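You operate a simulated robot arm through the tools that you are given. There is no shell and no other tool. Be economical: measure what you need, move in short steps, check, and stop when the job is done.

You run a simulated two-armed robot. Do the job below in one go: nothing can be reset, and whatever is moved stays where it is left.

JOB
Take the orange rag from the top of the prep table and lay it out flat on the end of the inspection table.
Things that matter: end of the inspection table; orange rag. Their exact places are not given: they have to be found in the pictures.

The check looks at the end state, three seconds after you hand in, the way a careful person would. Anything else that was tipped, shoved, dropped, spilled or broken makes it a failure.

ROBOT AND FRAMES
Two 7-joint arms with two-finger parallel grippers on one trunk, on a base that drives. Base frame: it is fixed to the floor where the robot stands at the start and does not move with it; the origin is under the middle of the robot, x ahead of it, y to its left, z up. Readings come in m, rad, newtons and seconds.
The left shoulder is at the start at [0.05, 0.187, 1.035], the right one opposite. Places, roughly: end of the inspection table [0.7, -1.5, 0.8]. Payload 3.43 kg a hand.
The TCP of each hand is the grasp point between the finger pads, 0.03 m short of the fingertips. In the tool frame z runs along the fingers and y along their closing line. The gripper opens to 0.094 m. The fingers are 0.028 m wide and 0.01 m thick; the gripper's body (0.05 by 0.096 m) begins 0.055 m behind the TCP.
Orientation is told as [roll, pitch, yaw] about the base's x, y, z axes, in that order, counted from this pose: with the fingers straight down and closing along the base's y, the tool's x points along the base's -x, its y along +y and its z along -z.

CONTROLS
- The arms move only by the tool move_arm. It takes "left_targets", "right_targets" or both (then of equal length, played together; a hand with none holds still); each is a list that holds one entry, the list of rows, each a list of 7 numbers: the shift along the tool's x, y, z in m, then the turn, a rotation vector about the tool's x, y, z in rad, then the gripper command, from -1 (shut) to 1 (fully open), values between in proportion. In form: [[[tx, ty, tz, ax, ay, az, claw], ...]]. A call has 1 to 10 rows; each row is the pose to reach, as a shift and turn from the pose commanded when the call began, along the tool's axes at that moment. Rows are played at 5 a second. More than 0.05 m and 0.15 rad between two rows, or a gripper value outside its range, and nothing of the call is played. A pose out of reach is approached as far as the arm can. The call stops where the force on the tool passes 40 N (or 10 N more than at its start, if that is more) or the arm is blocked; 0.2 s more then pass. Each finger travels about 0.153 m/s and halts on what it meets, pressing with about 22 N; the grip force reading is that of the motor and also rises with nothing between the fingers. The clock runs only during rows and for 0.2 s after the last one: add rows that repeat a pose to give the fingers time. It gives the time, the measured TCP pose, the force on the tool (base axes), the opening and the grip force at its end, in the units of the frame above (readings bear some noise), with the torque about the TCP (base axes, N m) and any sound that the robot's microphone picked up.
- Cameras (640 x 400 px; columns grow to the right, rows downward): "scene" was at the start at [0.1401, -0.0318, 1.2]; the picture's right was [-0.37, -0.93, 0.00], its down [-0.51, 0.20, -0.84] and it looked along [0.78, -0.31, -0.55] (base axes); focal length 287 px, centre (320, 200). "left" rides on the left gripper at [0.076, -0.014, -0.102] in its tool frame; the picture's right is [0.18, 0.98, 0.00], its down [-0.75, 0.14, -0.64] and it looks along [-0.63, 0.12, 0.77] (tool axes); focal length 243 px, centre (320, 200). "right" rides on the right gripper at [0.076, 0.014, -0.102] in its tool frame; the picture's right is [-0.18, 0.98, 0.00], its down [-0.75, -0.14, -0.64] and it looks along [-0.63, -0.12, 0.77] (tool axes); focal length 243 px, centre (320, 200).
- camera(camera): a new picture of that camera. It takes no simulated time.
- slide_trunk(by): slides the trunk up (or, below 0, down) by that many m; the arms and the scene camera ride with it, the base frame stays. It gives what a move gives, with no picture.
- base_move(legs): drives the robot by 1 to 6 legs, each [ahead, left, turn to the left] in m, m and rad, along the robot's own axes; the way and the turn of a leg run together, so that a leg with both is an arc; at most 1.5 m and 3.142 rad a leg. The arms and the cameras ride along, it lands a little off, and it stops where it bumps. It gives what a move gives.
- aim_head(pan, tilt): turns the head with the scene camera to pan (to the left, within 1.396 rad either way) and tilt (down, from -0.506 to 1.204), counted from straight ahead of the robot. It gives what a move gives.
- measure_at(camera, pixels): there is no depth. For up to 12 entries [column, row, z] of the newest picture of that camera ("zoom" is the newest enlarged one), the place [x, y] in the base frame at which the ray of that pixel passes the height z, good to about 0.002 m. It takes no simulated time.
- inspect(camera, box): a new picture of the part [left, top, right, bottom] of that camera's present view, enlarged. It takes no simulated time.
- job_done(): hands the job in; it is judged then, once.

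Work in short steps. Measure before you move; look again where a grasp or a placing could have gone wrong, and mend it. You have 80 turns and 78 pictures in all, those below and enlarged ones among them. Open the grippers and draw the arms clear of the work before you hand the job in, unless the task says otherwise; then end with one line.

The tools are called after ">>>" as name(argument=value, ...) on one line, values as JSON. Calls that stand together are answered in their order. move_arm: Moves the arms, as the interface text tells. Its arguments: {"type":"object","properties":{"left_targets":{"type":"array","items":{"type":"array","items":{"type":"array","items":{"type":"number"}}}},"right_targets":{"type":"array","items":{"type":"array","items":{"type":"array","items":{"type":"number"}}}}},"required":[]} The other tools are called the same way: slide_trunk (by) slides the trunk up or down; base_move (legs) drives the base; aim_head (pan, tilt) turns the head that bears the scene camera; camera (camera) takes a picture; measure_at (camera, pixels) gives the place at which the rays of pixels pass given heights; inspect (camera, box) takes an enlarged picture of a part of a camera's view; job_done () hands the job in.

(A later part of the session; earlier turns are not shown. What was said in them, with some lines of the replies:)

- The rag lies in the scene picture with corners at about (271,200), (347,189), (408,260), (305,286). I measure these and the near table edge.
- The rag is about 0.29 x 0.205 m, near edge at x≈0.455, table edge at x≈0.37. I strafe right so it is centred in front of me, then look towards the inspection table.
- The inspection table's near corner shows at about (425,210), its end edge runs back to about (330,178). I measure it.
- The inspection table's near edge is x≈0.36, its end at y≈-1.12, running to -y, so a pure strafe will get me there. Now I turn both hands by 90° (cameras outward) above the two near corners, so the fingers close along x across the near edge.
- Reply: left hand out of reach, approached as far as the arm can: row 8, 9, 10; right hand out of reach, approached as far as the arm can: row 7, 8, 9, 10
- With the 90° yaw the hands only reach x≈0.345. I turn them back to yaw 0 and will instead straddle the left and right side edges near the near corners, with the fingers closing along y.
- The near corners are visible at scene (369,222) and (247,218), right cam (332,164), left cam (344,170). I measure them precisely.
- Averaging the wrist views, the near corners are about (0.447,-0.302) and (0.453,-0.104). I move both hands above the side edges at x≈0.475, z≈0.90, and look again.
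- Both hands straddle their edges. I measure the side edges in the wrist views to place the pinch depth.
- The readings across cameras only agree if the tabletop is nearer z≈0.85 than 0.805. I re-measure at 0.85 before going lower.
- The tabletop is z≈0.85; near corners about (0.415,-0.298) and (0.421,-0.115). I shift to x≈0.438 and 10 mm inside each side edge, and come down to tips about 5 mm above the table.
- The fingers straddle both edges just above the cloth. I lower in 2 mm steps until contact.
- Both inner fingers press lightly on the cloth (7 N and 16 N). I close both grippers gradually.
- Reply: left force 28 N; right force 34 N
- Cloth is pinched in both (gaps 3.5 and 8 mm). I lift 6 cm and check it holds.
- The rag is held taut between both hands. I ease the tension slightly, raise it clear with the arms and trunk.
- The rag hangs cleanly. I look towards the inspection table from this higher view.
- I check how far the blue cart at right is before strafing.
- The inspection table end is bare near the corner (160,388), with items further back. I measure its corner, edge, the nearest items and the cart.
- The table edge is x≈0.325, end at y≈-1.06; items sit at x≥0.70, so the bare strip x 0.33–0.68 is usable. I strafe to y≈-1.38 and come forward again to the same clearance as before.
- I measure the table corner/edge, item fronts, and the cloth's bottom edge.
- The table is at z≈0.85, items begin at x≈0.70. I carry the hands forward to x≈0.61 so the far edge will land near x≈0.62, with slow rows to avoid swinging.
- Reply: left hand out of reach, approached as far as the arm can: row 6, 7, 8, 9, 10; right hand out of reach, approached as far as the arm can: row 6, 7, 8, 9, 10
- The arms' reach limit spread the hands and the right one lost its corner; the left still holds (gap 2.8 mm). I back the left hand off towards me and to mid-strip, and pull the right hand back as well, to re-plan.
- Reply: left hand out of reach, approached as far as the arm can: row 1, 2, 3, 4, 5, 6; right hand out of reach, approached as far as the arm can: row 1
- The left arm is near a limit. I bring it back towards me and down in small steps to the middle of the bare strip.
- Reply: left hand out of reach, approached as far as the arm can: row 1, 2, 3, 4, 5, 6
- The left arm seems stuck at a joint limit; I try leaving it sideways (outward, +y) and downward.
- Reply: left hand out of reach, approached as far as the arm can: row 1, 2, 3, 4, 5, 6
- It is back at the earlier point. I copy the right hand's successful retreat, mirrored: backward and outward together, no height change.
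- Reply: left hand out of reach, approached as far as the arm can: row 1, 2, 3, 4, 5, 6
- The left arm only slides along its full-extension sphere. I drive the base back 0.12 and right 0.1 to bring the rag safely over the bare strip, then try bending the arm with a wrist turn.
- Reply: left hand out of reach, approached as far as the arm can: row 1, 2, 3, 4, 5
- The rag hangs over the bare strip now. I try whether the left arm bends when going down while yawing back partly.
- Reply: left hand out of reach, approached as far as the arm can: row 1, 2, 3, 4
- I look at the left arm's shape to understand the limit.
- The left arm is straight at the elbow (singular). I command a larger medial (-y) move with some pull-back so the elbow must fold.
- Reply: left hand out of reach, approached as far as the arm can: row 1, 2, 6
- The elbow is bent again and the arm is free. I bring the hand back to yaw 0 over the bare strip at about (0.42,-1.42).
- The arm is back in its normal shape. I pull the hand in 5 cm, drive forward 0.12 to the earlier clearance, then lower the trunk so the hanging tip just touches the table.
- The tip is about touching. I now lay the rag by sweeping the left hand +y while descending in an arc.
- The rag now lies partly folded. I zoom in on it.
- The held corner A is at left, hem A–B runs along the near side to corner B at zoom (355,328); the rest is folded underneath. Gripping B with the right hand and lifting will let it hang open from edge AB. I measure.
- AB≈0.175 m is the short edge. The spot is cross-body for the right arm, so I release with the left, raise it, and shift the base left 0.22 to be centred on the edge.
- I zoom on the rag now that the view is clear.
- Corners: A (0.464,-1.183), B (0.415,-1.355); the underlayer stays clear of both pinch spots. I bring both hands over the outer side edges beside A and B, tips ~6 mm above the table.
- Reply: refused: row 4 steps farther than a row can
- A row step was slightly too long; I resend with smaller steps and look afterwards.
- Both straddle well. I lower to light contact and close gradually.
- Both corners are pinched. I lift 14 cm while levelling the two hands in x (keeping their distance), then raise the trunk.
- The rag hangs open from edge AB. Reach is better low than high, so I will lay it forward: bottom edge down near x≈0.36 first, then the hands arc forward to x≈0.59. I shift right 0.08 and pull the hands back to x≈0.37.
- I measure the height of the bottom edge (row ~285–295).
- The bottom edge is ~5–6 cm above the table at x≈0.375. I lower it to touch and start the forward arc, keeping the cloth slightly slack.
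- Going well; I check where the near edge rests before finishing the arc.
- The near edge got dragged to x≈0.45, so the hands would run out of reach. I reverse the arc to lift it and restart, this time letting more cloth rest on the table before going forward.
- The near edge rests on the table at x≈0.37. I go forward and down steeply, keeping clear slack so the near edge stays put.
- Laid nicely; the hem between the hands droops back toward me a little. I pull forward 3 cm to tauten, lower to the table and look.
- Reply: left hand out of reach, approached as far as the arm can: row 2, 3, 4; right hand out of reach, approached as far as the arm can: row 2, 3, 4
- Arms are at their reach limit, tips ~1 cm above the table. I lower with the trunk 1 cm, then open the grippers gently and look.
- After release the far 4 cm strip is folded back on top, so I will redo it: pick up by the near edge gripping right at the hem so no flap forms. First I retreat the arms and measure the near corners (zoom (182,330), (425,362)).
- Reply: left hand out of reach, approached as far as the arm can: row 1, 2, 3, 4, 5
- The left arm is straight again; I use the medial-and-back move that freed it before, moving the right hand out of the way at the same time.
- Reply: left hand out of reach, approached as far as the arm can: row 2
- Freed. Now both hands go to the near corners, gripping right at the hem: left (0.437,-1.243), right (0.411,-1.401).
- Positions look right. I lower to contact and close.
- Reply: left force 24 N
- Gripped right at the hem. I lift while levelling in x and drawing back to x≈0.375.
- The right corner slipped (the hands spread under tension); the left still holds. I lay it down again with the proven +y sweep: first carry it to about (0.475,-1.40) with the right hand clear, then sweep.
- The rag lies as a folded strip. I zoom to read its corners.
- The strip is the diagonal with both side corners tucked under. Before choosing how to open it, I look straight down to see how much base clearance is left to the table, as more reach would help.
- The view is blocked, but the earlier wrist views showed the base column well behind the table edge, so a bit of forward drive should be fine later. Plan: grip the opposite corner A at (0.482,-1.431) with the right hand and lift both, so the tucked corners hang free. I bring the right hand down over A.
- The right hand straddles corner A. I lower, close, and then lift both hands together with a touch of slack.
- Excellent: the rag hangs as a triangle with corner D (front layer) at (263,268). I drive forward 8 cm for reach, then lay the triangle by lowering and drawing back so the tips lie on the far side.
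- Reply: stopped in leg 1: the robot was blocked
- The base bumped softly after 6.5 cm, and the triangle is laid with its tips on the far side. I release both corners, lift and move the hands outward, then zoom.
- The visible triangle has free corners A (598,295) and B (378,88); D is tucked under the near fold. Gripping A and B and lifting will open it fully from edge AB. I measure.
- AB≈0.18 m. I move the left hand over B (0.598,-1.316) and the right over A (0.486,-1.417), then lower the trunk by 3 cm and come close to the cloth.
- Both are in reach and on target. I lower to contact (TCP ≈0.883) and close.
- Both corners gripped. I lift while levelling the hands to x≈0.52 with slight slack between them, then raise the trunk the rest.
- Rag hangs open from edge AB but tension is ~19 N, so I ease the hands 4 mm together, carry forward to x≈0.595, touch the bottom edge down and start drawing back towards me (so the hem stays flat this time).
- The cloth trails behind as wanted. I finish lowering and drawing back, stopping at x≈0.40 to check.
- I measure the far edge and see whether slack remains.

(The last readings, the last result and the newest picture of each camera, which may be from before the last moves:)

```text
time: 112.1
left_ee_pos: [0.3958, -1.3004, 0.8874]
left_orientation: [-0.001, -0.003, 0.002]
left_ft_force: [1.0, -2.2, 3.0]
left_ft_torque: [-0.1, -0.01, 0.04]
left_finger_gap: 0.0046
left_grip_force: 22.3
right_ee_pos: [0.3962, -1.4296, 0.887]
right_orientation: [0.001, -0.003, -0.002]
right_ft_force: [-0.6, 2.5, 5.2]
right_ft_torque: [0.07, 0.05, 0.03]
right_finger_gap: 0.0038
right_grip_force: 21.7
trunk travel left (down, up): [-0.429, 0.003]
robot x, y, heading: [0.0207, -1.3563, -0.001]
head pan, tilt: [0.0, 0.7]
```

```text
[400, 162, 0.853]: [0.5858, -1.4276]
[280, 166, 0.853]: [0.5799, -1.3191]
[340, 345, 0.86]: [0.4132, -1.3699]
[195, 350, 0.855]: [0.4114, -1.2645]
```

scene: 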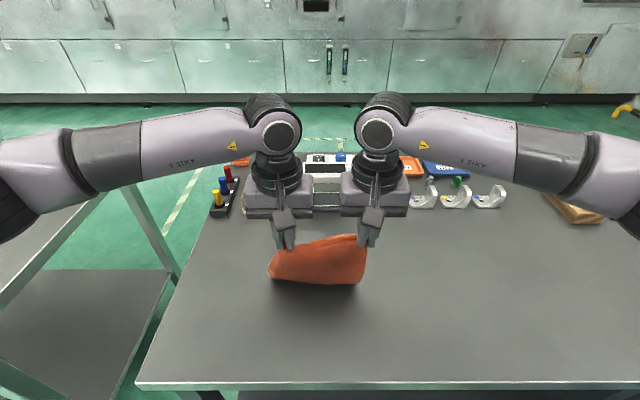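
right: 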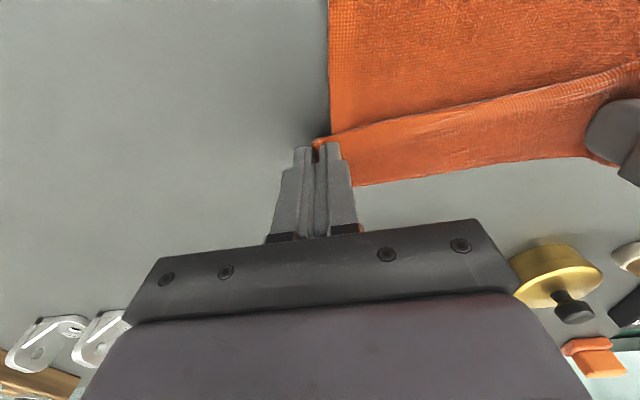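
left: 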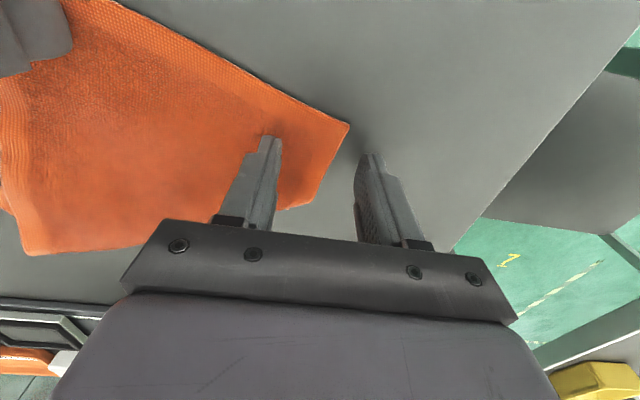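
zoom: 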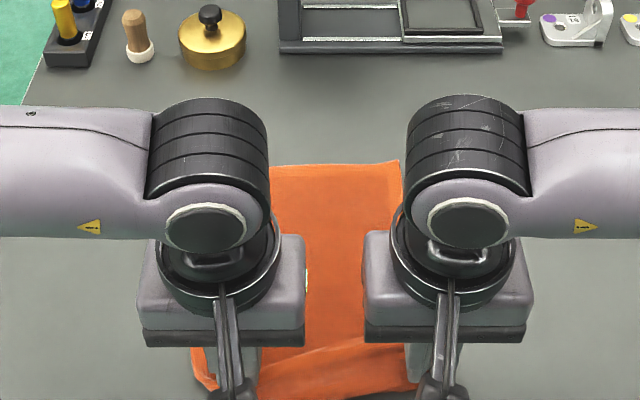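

Far edge is at x≈0.583; a little slack remains. I pull back 3.3 cm (near hem ≈0.345, table edge 0.325), spread slightly, touch down, release and lift clear.

>>> move_arm(left_targets=[[[0.012, 0.001, 0, 0, 0, 0, -1], [0.024, 0.003, 0, 0, 0, 0, -1], [0.033, 0.005, 0.001, 0, 0, 0, -1], [0.033, 0.005, 0.003, 0, 0, 0, -1], [0.033, 0.005, 0.003, 0, 0, 0, -0.8], [0.033, 0.005, 0.003, 0, 0, 0, -0.6], [0.033, 0.005, 0.003, 0, 0, 0, -0.3], [0.033, 0.005, -0.02, 0, 0, 0, -0.3], [0.033, 0.005, -0.06, 0, 0, 0, -0.3], [0.033, 0.005, -0.1, 0, 0, 0, -0.3]]], right_targets=[[[0.012, -0.001, 0, 0, 0, 0, -1], [0.024, -0.003, 0, 0, 0, 0, -1], [0.033, -0.005, 0.001, 0, 0, 0, -1], [0.033, -0.005, 0.003, 0, 0, 0, -1], [0.033, -0.005, 0.003, 0, 0, 0, -0.8], [0.033, -0.005, 0.003, 0, 0, 0, -0.6], [0.033, -0.005, 0.003, 0, 0, 0, -0.3], [0.033, -0.005, -0.02, 0, 0, 0, -0.3], [0.033, -0.005, -0.06, 0, 0, 0, -0.3], [0.033, -0.005, -0.1, 0, 0, 0, -0.3]]])

>>> move_arm(left_targets=[[[0, 0.04, 0, 0, 0, 0, 0], [0, 0.08, 0, 0, 0, 0, 0], [0, 0.12, 0, 0, 0, 0, 0], [0, 0.16, 0, 0, 0, 0, 0]]], right_targets=[[[0, -0.04, 0, 0, 0, 0, 0], [0, -0.08, 0, 0, 0, 0, 0], [0, -0.12, 0, 0, 0, 0, 0], [0, -0.16, 0, 0, 0, 0, 0]]])

>>> inspect(camera="scene", box=[160, 200, 480, 400])

```text
time: 114.3
left_ee_pos: [0.3628, -1.2913, 0.9852]
left_orientation: [0.001, 0.0, 0.002]
left_ft_force: [0.5, 0.1, -0.6]
left_ft_torque: [-0.02, 0.0, -0.02]
left_finger_gap: 0.0329
left_grip_force: 0.1
right_ee_pos: [0.364, -1.4366, 0.9872]
right_orientation: [0.0, -0.002, -0.001]
right_ft_force: [-0.3, 0.7, 0.5]
right_ft_torque: [-0.03, -0.02, 0.0]
right_finger_gap: 0.0329
right_grip_force: 0.0
trunk travel left (down, up): [-0.429, 0.003]
robot x, y, heading: [0.0222, -1.354, -0.001]
head pan, tilt: [0.0, 0.7]
```

```text
time: 115.3
left_ee_pos: [0.3612, -1.1355, 0.9865]
left_orientation: [-0.002, -0.005, 0.0]
left_ft_force: [-0.7, -0.3, -0.5]
left_ft_torque: [0.02, 0.0, 0.0]
left_finger_gap: 0.047
left_grip_force: 0.0
right_ee_pos: [0.3662, -1.5978, 0.9861]
right_orientation: [0.002, -0.003, 0.0]
right_ft_force: [-0.2, -0.1, -0.2]
right_ft_torque: [-0.01, -0.02, 0.01]
right_finger_gap: 0.0469
right_grip_force: 0.0
trunk travel left (down, up): [-0.429, 0.003]
robot x, y, heading: [0.0234, -1.3542, 0.003]
head pan, tilt: [0.0, 0.7]
```

```text
2.00 times, centred on (320, 300) of scene
```

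zoom: 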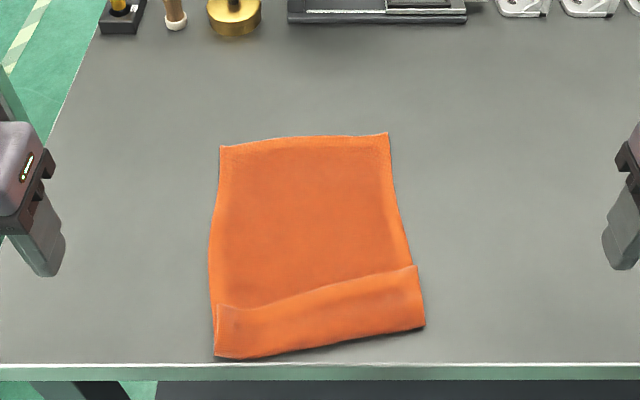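

The near strip folded again because the hem flopped to the far side. Now the far corners C, D are free: picked from the far side their hem points forward, so lifting by them and laying forward should leave no flap. I measure those corners and side edges.

>>> measure_at(camera="zoom", pixels=[[221, 147, 0.853], [388, 133, 0.853], [219, 170, 0.853], [391, 155, 0.853], [215, 358, 0.853], [425, 327, 0.853], [217, 305, 0.857], [415, 266, 0.857], [320, 372, 0.85]])

```text
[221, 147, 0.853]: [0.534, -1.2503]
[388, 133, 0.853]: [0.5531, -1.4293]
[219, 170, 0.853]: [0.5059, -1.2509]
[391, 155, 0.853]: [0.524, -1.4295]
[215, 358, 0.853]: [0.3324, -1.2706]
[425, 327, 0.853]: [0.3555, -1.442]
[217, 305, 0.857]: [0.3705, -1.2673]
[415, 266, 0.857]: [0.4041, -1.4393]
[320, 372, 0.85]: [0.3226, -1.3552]
```

Far corners: C (0.534,-1.250), D (0.553,-1.429). I move both hands over their side edges, 1.5 cm from the far hem, come down and close; the gaps will tell if cloth is held.

>>> move_arm(left_targets=[[[-0.0263, -0.0206, 0, 0, 0, 0, 0], [-0.0526, -0.0412, 0, 0, 0, 0, 0], [-0.079, -0.0618, 0, 0, 0, 0, 0], [-0.105, -0.0824, 0, 0, 0, 0, 0], [-0.1317, -0.103, 0, 0, 0, 0, 0], [-0.158, -0.1235, 0, 0, 0, 0, 0], [-0.158, -0.1235, 0.03, 0, 0, 0, 0], [-0.158, -0.1235, 0.06, 0, 0, 0, 0], [-0.158, -0.1235, 0.085, 0, 0, 0, 0], [-0.158, -0.1235, 0.097, 0, 0, 0, 0]]], right_targets=[[[-0.0287, 0.0297, 0, 0, 0, 0, 0], [-0.0574, 0.0594, 0, 0, 0, 0, 0], [-0.086, 0.089, 0, 0, 0, 0, 0], [-0.1147, 0.1187, 0, 0, 0, 0, 0], [-0.1434, 0.1484, 0, 0, 0, 0, 0], [-0.172, 0.178, 0, 0, 0, 0, 0], [-0.172, 0.178, 0.03, 0, 0, 0, 0], [-0.172, 0.178, 0.06, 0, 0, 0, 0], [-0.172, 0.178, 0.085, 0, 0, 0, 0], [-0.172, 0.178, 0.097, 0, 0, 0, 0]]])

>>> move_arm(left_targets=[[[0, 0, 0.004, 0, 0, 0, 0], [0, 0, 0.007, 0, 0, 0, 0], [0, 0, 0.007, 0, 0, 0, -0.3], [0, 0, 0.007, 0, 0, 0, -0.6], [0, 0, 0.007, 0, 0, 0, -1], [0, 0, 0.007, 0, 0, 0, -1], [0, 0, 0.007, 0, 0, 0, -1]]], right_targets=[[[0, 0, 0.004, 0, 0, 0, 0], [0, 0, 0.007, 0, 0, 0, 0], [0, 0, 0.007, 0, 0, 0, -0.3], [0, 0, 0.007, 0, 0, 0, -0.6], [0, 0, 0.007, 0, 0, 0, -1], [0, 0, 0.007, 0, 0, 0, -1], [0, 0, 0.007, 0, 0, 0, -1]]])

```text
time: 117.5
left_ee_pos: [0.5195, -1.2557, 0.8911]
left_orientation: [-0.003, -0.003, 0.001]
left_ft_force: [-0.2, 0.0, 0.1]
left_ft_torque: [-0.01, -0.04, -0.03]
left_finger_gap: 0.0469
left_grip_force: 0.1
right_ee_pos: [0.539, -1.4184, 0.8909]
right_orientation: [0.001, -0.002, -0.003]
right_ft_force: [0.2, 0.4, -0.4]
right_ft_torque: [0.01, 0.0, -0.01]
right_finger_gap: 0.0469
right_grip_force: 0.1
trunk travel left (down, up): [-0.429, 0.003]
robot x, y, heading: [0.0256, -1.354, -0.001]
head pan, tilt: [0.0, 0.7]
```

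```text
time: 119.1
left_ee_pos: [0.5202, -1.2578, 0.8839]
left_orientation: [-0.001, -0.004, 0.0]
left_ft_force: [-0.2, -1.9, 7.0]
left_ft_torque: [-0.12, -0.01, 0.01]
left_finger_gap: 0.0045
left_grip_force: 22.0
right_ee_pos: [0.5376, -1.4196, 0.8842]
right_orientation: [0.001, -0.003, -0.001]
right_ft_force: [0.3, 0.5, -0.9]
right_ft_torque: [0.01, 0.01, -0.02]
right_finger_gap: 0.0
right_grip_force: 21.9
trunk travel left (down, up): [-0.429, 0.003]
robot x, y, heading: [0.0261, -1.3546, 0.001]
head pan, tilt: [0.0, 0.7]
```

The right hand closed empty (no contact force, a millimetre or two too high). I reopen it, go 4 mm lower and 4 mm further in, and close again.

>>> move_arm(right_targets=[[[0, 0, -0.004, 0, 0, 0, -0.5], [0, 0.004, -0.004, 0, 0, 0, 0], [0, 0.004, 0.002, 0, 0, 0, 0], [0, 0.004, 0.005, 0, 0, 0, 0], [0, 0.004, 0.005, 0, 0, 0, -0.3], [0, 0.004, 0.005, 0, 0, 0, -0.6], [0, 0.004, 0.005, 0, 0, 0, -1], [0, 0.004, 0.005, 0, 0, 0, -1], [0, 0.004, 0.005, 0, 0, 0, -1]]])

```text
time: 121.1
left_ee_pos: [0.5203, -1.2574, 0.8846]
left_orientation: [-0.004, -0.004, -0.001]
left_ft_force: [1.9, -14.6, 1.9]
left_ft_torque: [-0.47, -0.06, 0.08]
left_finger_gap: 0.005
left_grip_force: 22.1
right_ee_pos: [0.5381, -1.4113, 0.8819]
right_orientation: [0.011, -0.005, 0.0]
right_ft_force: [-1.5, 20.5, 24.6]
right_ft_torque: [0.72, 0.06, 0.1]
right_finger_gap: 0.0043
right_grip_force: 21.9
trunk travel left (down, up): [-0.429, 0.003]
robot x, y, heading: [0.0254, -1.3554, -0.004]
head pan, tilt: [0.0, 0.7]
```

Both hold now (gaps 5 and 4 mm). I ease the tension, lift while levelling and drawing back to x≈0.385, and check.

>>> move_arm(left_targets=[[[0, -0.003, -0.02, 0, 0, 0, -1], [0, -0.004, -0.045, 0, 0, 0, -1], [0.015, -0.004, -0.07, 0, 0, 0, -1], [0.032, -0.004, -0.097, 0, 0, 0, -1], [0.05, -0.004, -0.124, 0, 0, 0, -1], [0.068, -0.004, -0.15, 0, 0, 0, -1], [0.086, -0.004, -0.176, 0, 0, 0, -1], [0.104, -0.004, -0.2, 0, 0, 0, -1], [0.12, -0.004, -0.225, 0, 0, 0, -1], [0.135, -0.004, -0.247, 0, 0, 0, -1]]], right_targets=[[[0, 0.003, -0.02, 0, 0, 0, -1], [0, 0.004, -0.045, 0, 0, 0, -1], [0.017, 0.004, -0.07, 0, 0, 0, -1], [0.036, 0.004, -0.097, 0, 0, 0, -1], [0.056, 0.004, -0.124, 0, 0, 0, -1], [0.077, 0.004, -0.15, 0, 0, 0, -1], [0.098, 0.004, -0.176, 0, 0, 0, -1], [0.118, 0.004, -0.2, 0, 0, 0, -1], [0.136, 0.004, -0.225, 0, 0, 0, -1], [0.153, 0.004, -0.247, 0, 0, 0, -1]]])

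>>> camera(camera="scene")

```text
time: 123.3
left_ee_pos: [0.3834, -1.2618, 1.1318]
left_orientation: [-0.002, -0.005, 0.002]
left_ft_force: [0.1, -6.1, -0.5]
left_ft_torque: [-0.19, -0.02, 0.04]
left_finger_gap: 0.0047
left_grip_force: 21.7
right_ee_pos: [0.3834, -1.4117, 1.1258]
right_orientation: [0.001, -0.001, -0.003]
right_ft_force: [-0.8, 6.4, -0.2]
right_ft_torque: [0.15, 0.0, 0.05]
right_finger_gap: 0.0027
right_grip_force: 22.2
trunk travel left (down, up): [-0.429, 0.003]
robot x, y, heading: [0.0225, -1.3501, -0.001]
head pan, tilt: [0.0, 0.7]
```

```text
2 pictures are left
```

scene: 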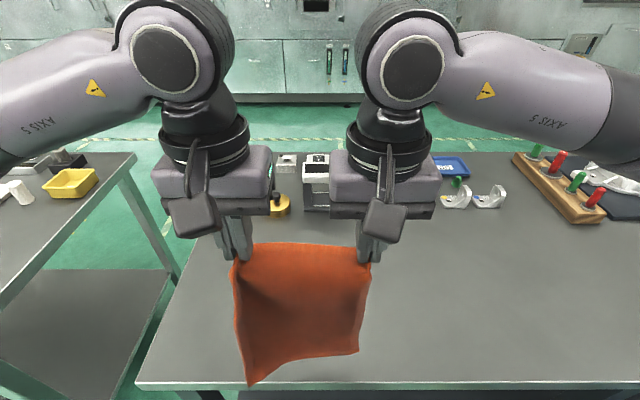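

The rag hangs open and square with its hem pointing forward. I run the lay-forward path that worked before: lower until the near edge rests, then forward and down to x≈0.595.

>>> move_arm(left_targets=[[[-0.005, 0, 0.03, 0, 0, 0, -1], [-0.007, 0, 0.05, 0, 0, 0, -1], [-0.007, 0, 0.065, 0, 0, 0, -1], [-0.007, 0, 0.08, 0, 0, 0, -1], [-0.012, 0, 0.09, 0, 0, 0, -1], [-0.012, 0, 0.09, 0, 0, 0, -1]]], right_targets=[[[-0.005, 0, 0.028, 0, 0, 0, -1], [-0.007, 0, 0.047, 0, 0, 0, -1], [-0.007, 0, 0.061, 0, 0, 0, -1], [-0.007, 0, 0.076, 0, 0, 0, -1], [-0.012, 0, 0.086, 0, 0, 0, -1], [-0.012, 0, 0.086, 0, 0, 0, -1]]])

>>> move_arm(left_targets=[[[-0.015, 0, 0.02, 0, 0, 0, -1], [-0.04, 0, 0.04, 0, 0, 0, -1], [-0.07, 0, 0.06, 0, 0, 0, -1], [-0.1, 0, 0.08, 0, 0, 0, -1], [-0.125, 0, 0.1, 0, 0, 0, -1], [-0.147, 0, 0.12, 0, 0, 0, -1], [-0.167, 0, 0.137, 0, 0, 0, -1], [-0.185, 0, 0.148, 0, 0, 0, -1], [-0.195, 0, 0.153, 0, 0, 0, -1], [-0.2, 0, 0.156, 0, 0, 0, -1]]], right_targets=[[[-0.015, 0, 0.02, 0, 0, 0, -1], [-0.04, 0, 0.04, 0, 0, 0, -1], [-0.07, 0, 0.06, 0, 0, 0, -1], [-0.1, 0, 0.08, 0, 0, 0, -1], [-0.125, 0, 0.1, 0, 0, 0, -1], [-0.147, 0, 0.12, 0, 0, 0, -1], [-0.167, 0, 0.137, 0, 0, 0, -1], [-0.185, 0, 0.148, 0, 0, 0, -1], [-0.195, 0, 0.153, 0, 0, 0, -1], [-0.2, 0, 0.156, 0, 0, 0, -1]]])

>>> inspect(camera="scene", box=[160, 200, 480, 400])

```text
time: 124.7
left_ee_pos: [0.3973, -1.2606, 1.0389]
left_orientation: [-0.003, -0.003, 0.0]
left_ft_force: [0.1, -7.1, -0.5]
left_ft_torque: [-0.23, 0.0, 0.03]
left_finger_gap: 0.0047
left_grip_force: 21.5
right_ee_pos: [0.3958, -1.412, 1.0411]
right_orientation: [0.002, -0.002, -0.001]
right_ft_force: [-0.2, 7.8, -0.3]
right_ft_torque: [0.22, 0.01, 0.01]
right_finger_gap: 0.0027
right_grip_force: 21.6
trunk travel left (down, up): [-0.429, 0.003]
robot x, y, heading: [0.0233, -1.3568, -0.002]
head pan, tilt: [0.0, 0.7]
```

```text
time: 126.9
left_ee_pos: [0.5982, -1.2613, 0.8838]
left_orientation: [-0.003, 0.0, 0.002]
left_ft_force: [-0.4, -5.6, 2.2]
left_ft_torque: [-0.23, 0.01, 0.06]
left_finger_gap: 0.0047
left_grip_force: 22.2
right_ee_pos: [0.5973, -1.413, 0.8848]
right_orientation: [0.0, -0.002, -0.003]
right_ft_force: [-0.4, 5.8, 1.7]
right_ft_torque: [0.19, 0.01, 0.02]
right_finger_gap: 0.0027
right_grip_force: 22.2
trunk travel left (down, up): [-0.429, 0.003]
robot x, y, heading: [0.0252, -1.3545, -0.003]
head pan, tilt: [0.0, 0.7]
```

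```text
2.00 times, centred on (320, 300) of scene
```

zoom: 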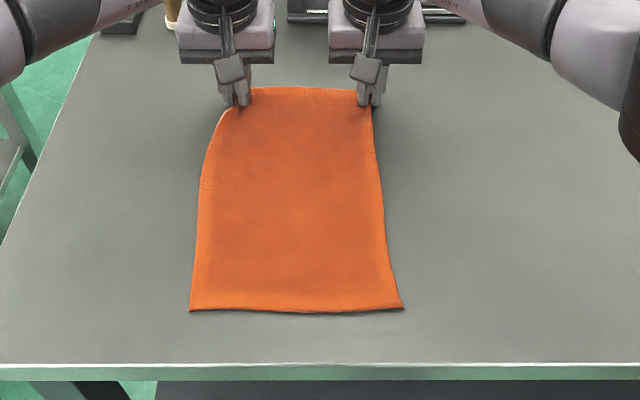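

Fully flat with no flap, near edge well inside the table. I touch down, open gently, and lift straight up.

>>> move_arm(left_targets=[[[0, 0, 0.001, 0, 0, 0, -0.85], [0, 0, 0.001, 0, 0, 0, -0.65], [0, 0, 0.001, 0, 0, 0, -0.4], [0, 0, 0.001, 0, 0, 0, -0.3], [0, 0, -0.02, 0, 0, 0, -0.3], [0, 0, -0.05, 0, 0, 0, -0.3], [0, 0, -0.08, 0, 0, 0, 0], [0.01, 0, -0.1, 0, 0, 0, 0.5]]], right_targets=[[[0, 0, 0.001, 0, 0, 0, -0.85], [0, 0, 0.001, 0, 0, 0, -0.65], [0, 0, 0.001, 0, 0, 0, -0.4], [0, 0, 0.001, 0, 0, 0, -0.3], [0, 0, -0.02, 0, 0, 0, -0.3], [0, 0, -0.05, 0, 0, 0, -0.3], [0, 0, -0.08, 0, 0, 0, 0], [0.01, 0, -0.1, 0, 0, 0, 0.5]]])

>>> base_move(legs=[[-0.3, 0, 0]])

>>> camera(camera="scene")

```text
time: 128.7
left_ee_pos: [0.5861, -1.2607, 0.9859]
left_orientation: [-0.001, -0.001, 0.0]
left_ft_force: [-0.6, 0.3, 0.7]
left_ft_torque: [0.02, 0.02, -0.01]
left_finger_gap: 0.0705
left_grip_force: 0.0
right_ee_pos: [0.5856, -1.4129, 0.9832]
right_orientation: [0.001, -0.002, -0.002]
right_ft_force: [-1.2, -0.1, -0.1]
right_ft_torque: [0.01, 0.02, -0.02]
right_finger_gap: 0.0703
right_grip_force: 0.1
trunk travel left (down, up): [-0.429, 0.003]
robot x, y, heading: [0.0216, -1.3553, -0.004]
head pan, tilt: [0.0, 0.7]
```

```text
time: 130.7
left_ee_pos: [0.2869, -1.2608, 0.9853]
left_orientation: [-0.002, -0.001, 0.0]
left_ft_force: [-0.3, -0.1, 0.0]
left_ft_torque: [0.0, -0.04, 0.04]
left_finger_gap: 0.0706
left_grip_force: 0.1
right_ee_pos: [0.2848, -1.4123, 0.9828]
right_orientation: [0.002, -0.001, -0.004]
right_ft_force: [0.7, 0.1, 0.2]
right_ft_torque: [0.01, 0.0, -0.01]
right_finger_gap: 0.0705
right_grip_force: 0.0
trunk travel left (down, up): [-0.429, 0.003]
robot x, y, heading: [-0.2749, -1.3575, -0.002]
head pan, tilt: [0.0, 0.7]
```

```text
0 pictures are left
5 turns are left
```

scene: 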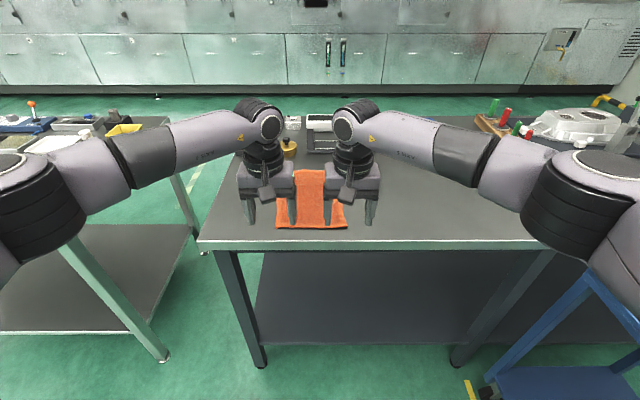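

The rag lies flat on the end of the inspection table, the grippers are open and the arms are clear of it. I hand the job in.

>>> job_done()

```text
The job is handed in.
```

The orange rag is off the prep table and laid out flat on the end of the inspection table. My last close look, just before I let go, showed no folds; the final picture shows it only partly, between the grippers. The base bumped something near the table once, gently, while driving forward, and the pictures afterwards showed nothing tipped or out of place.
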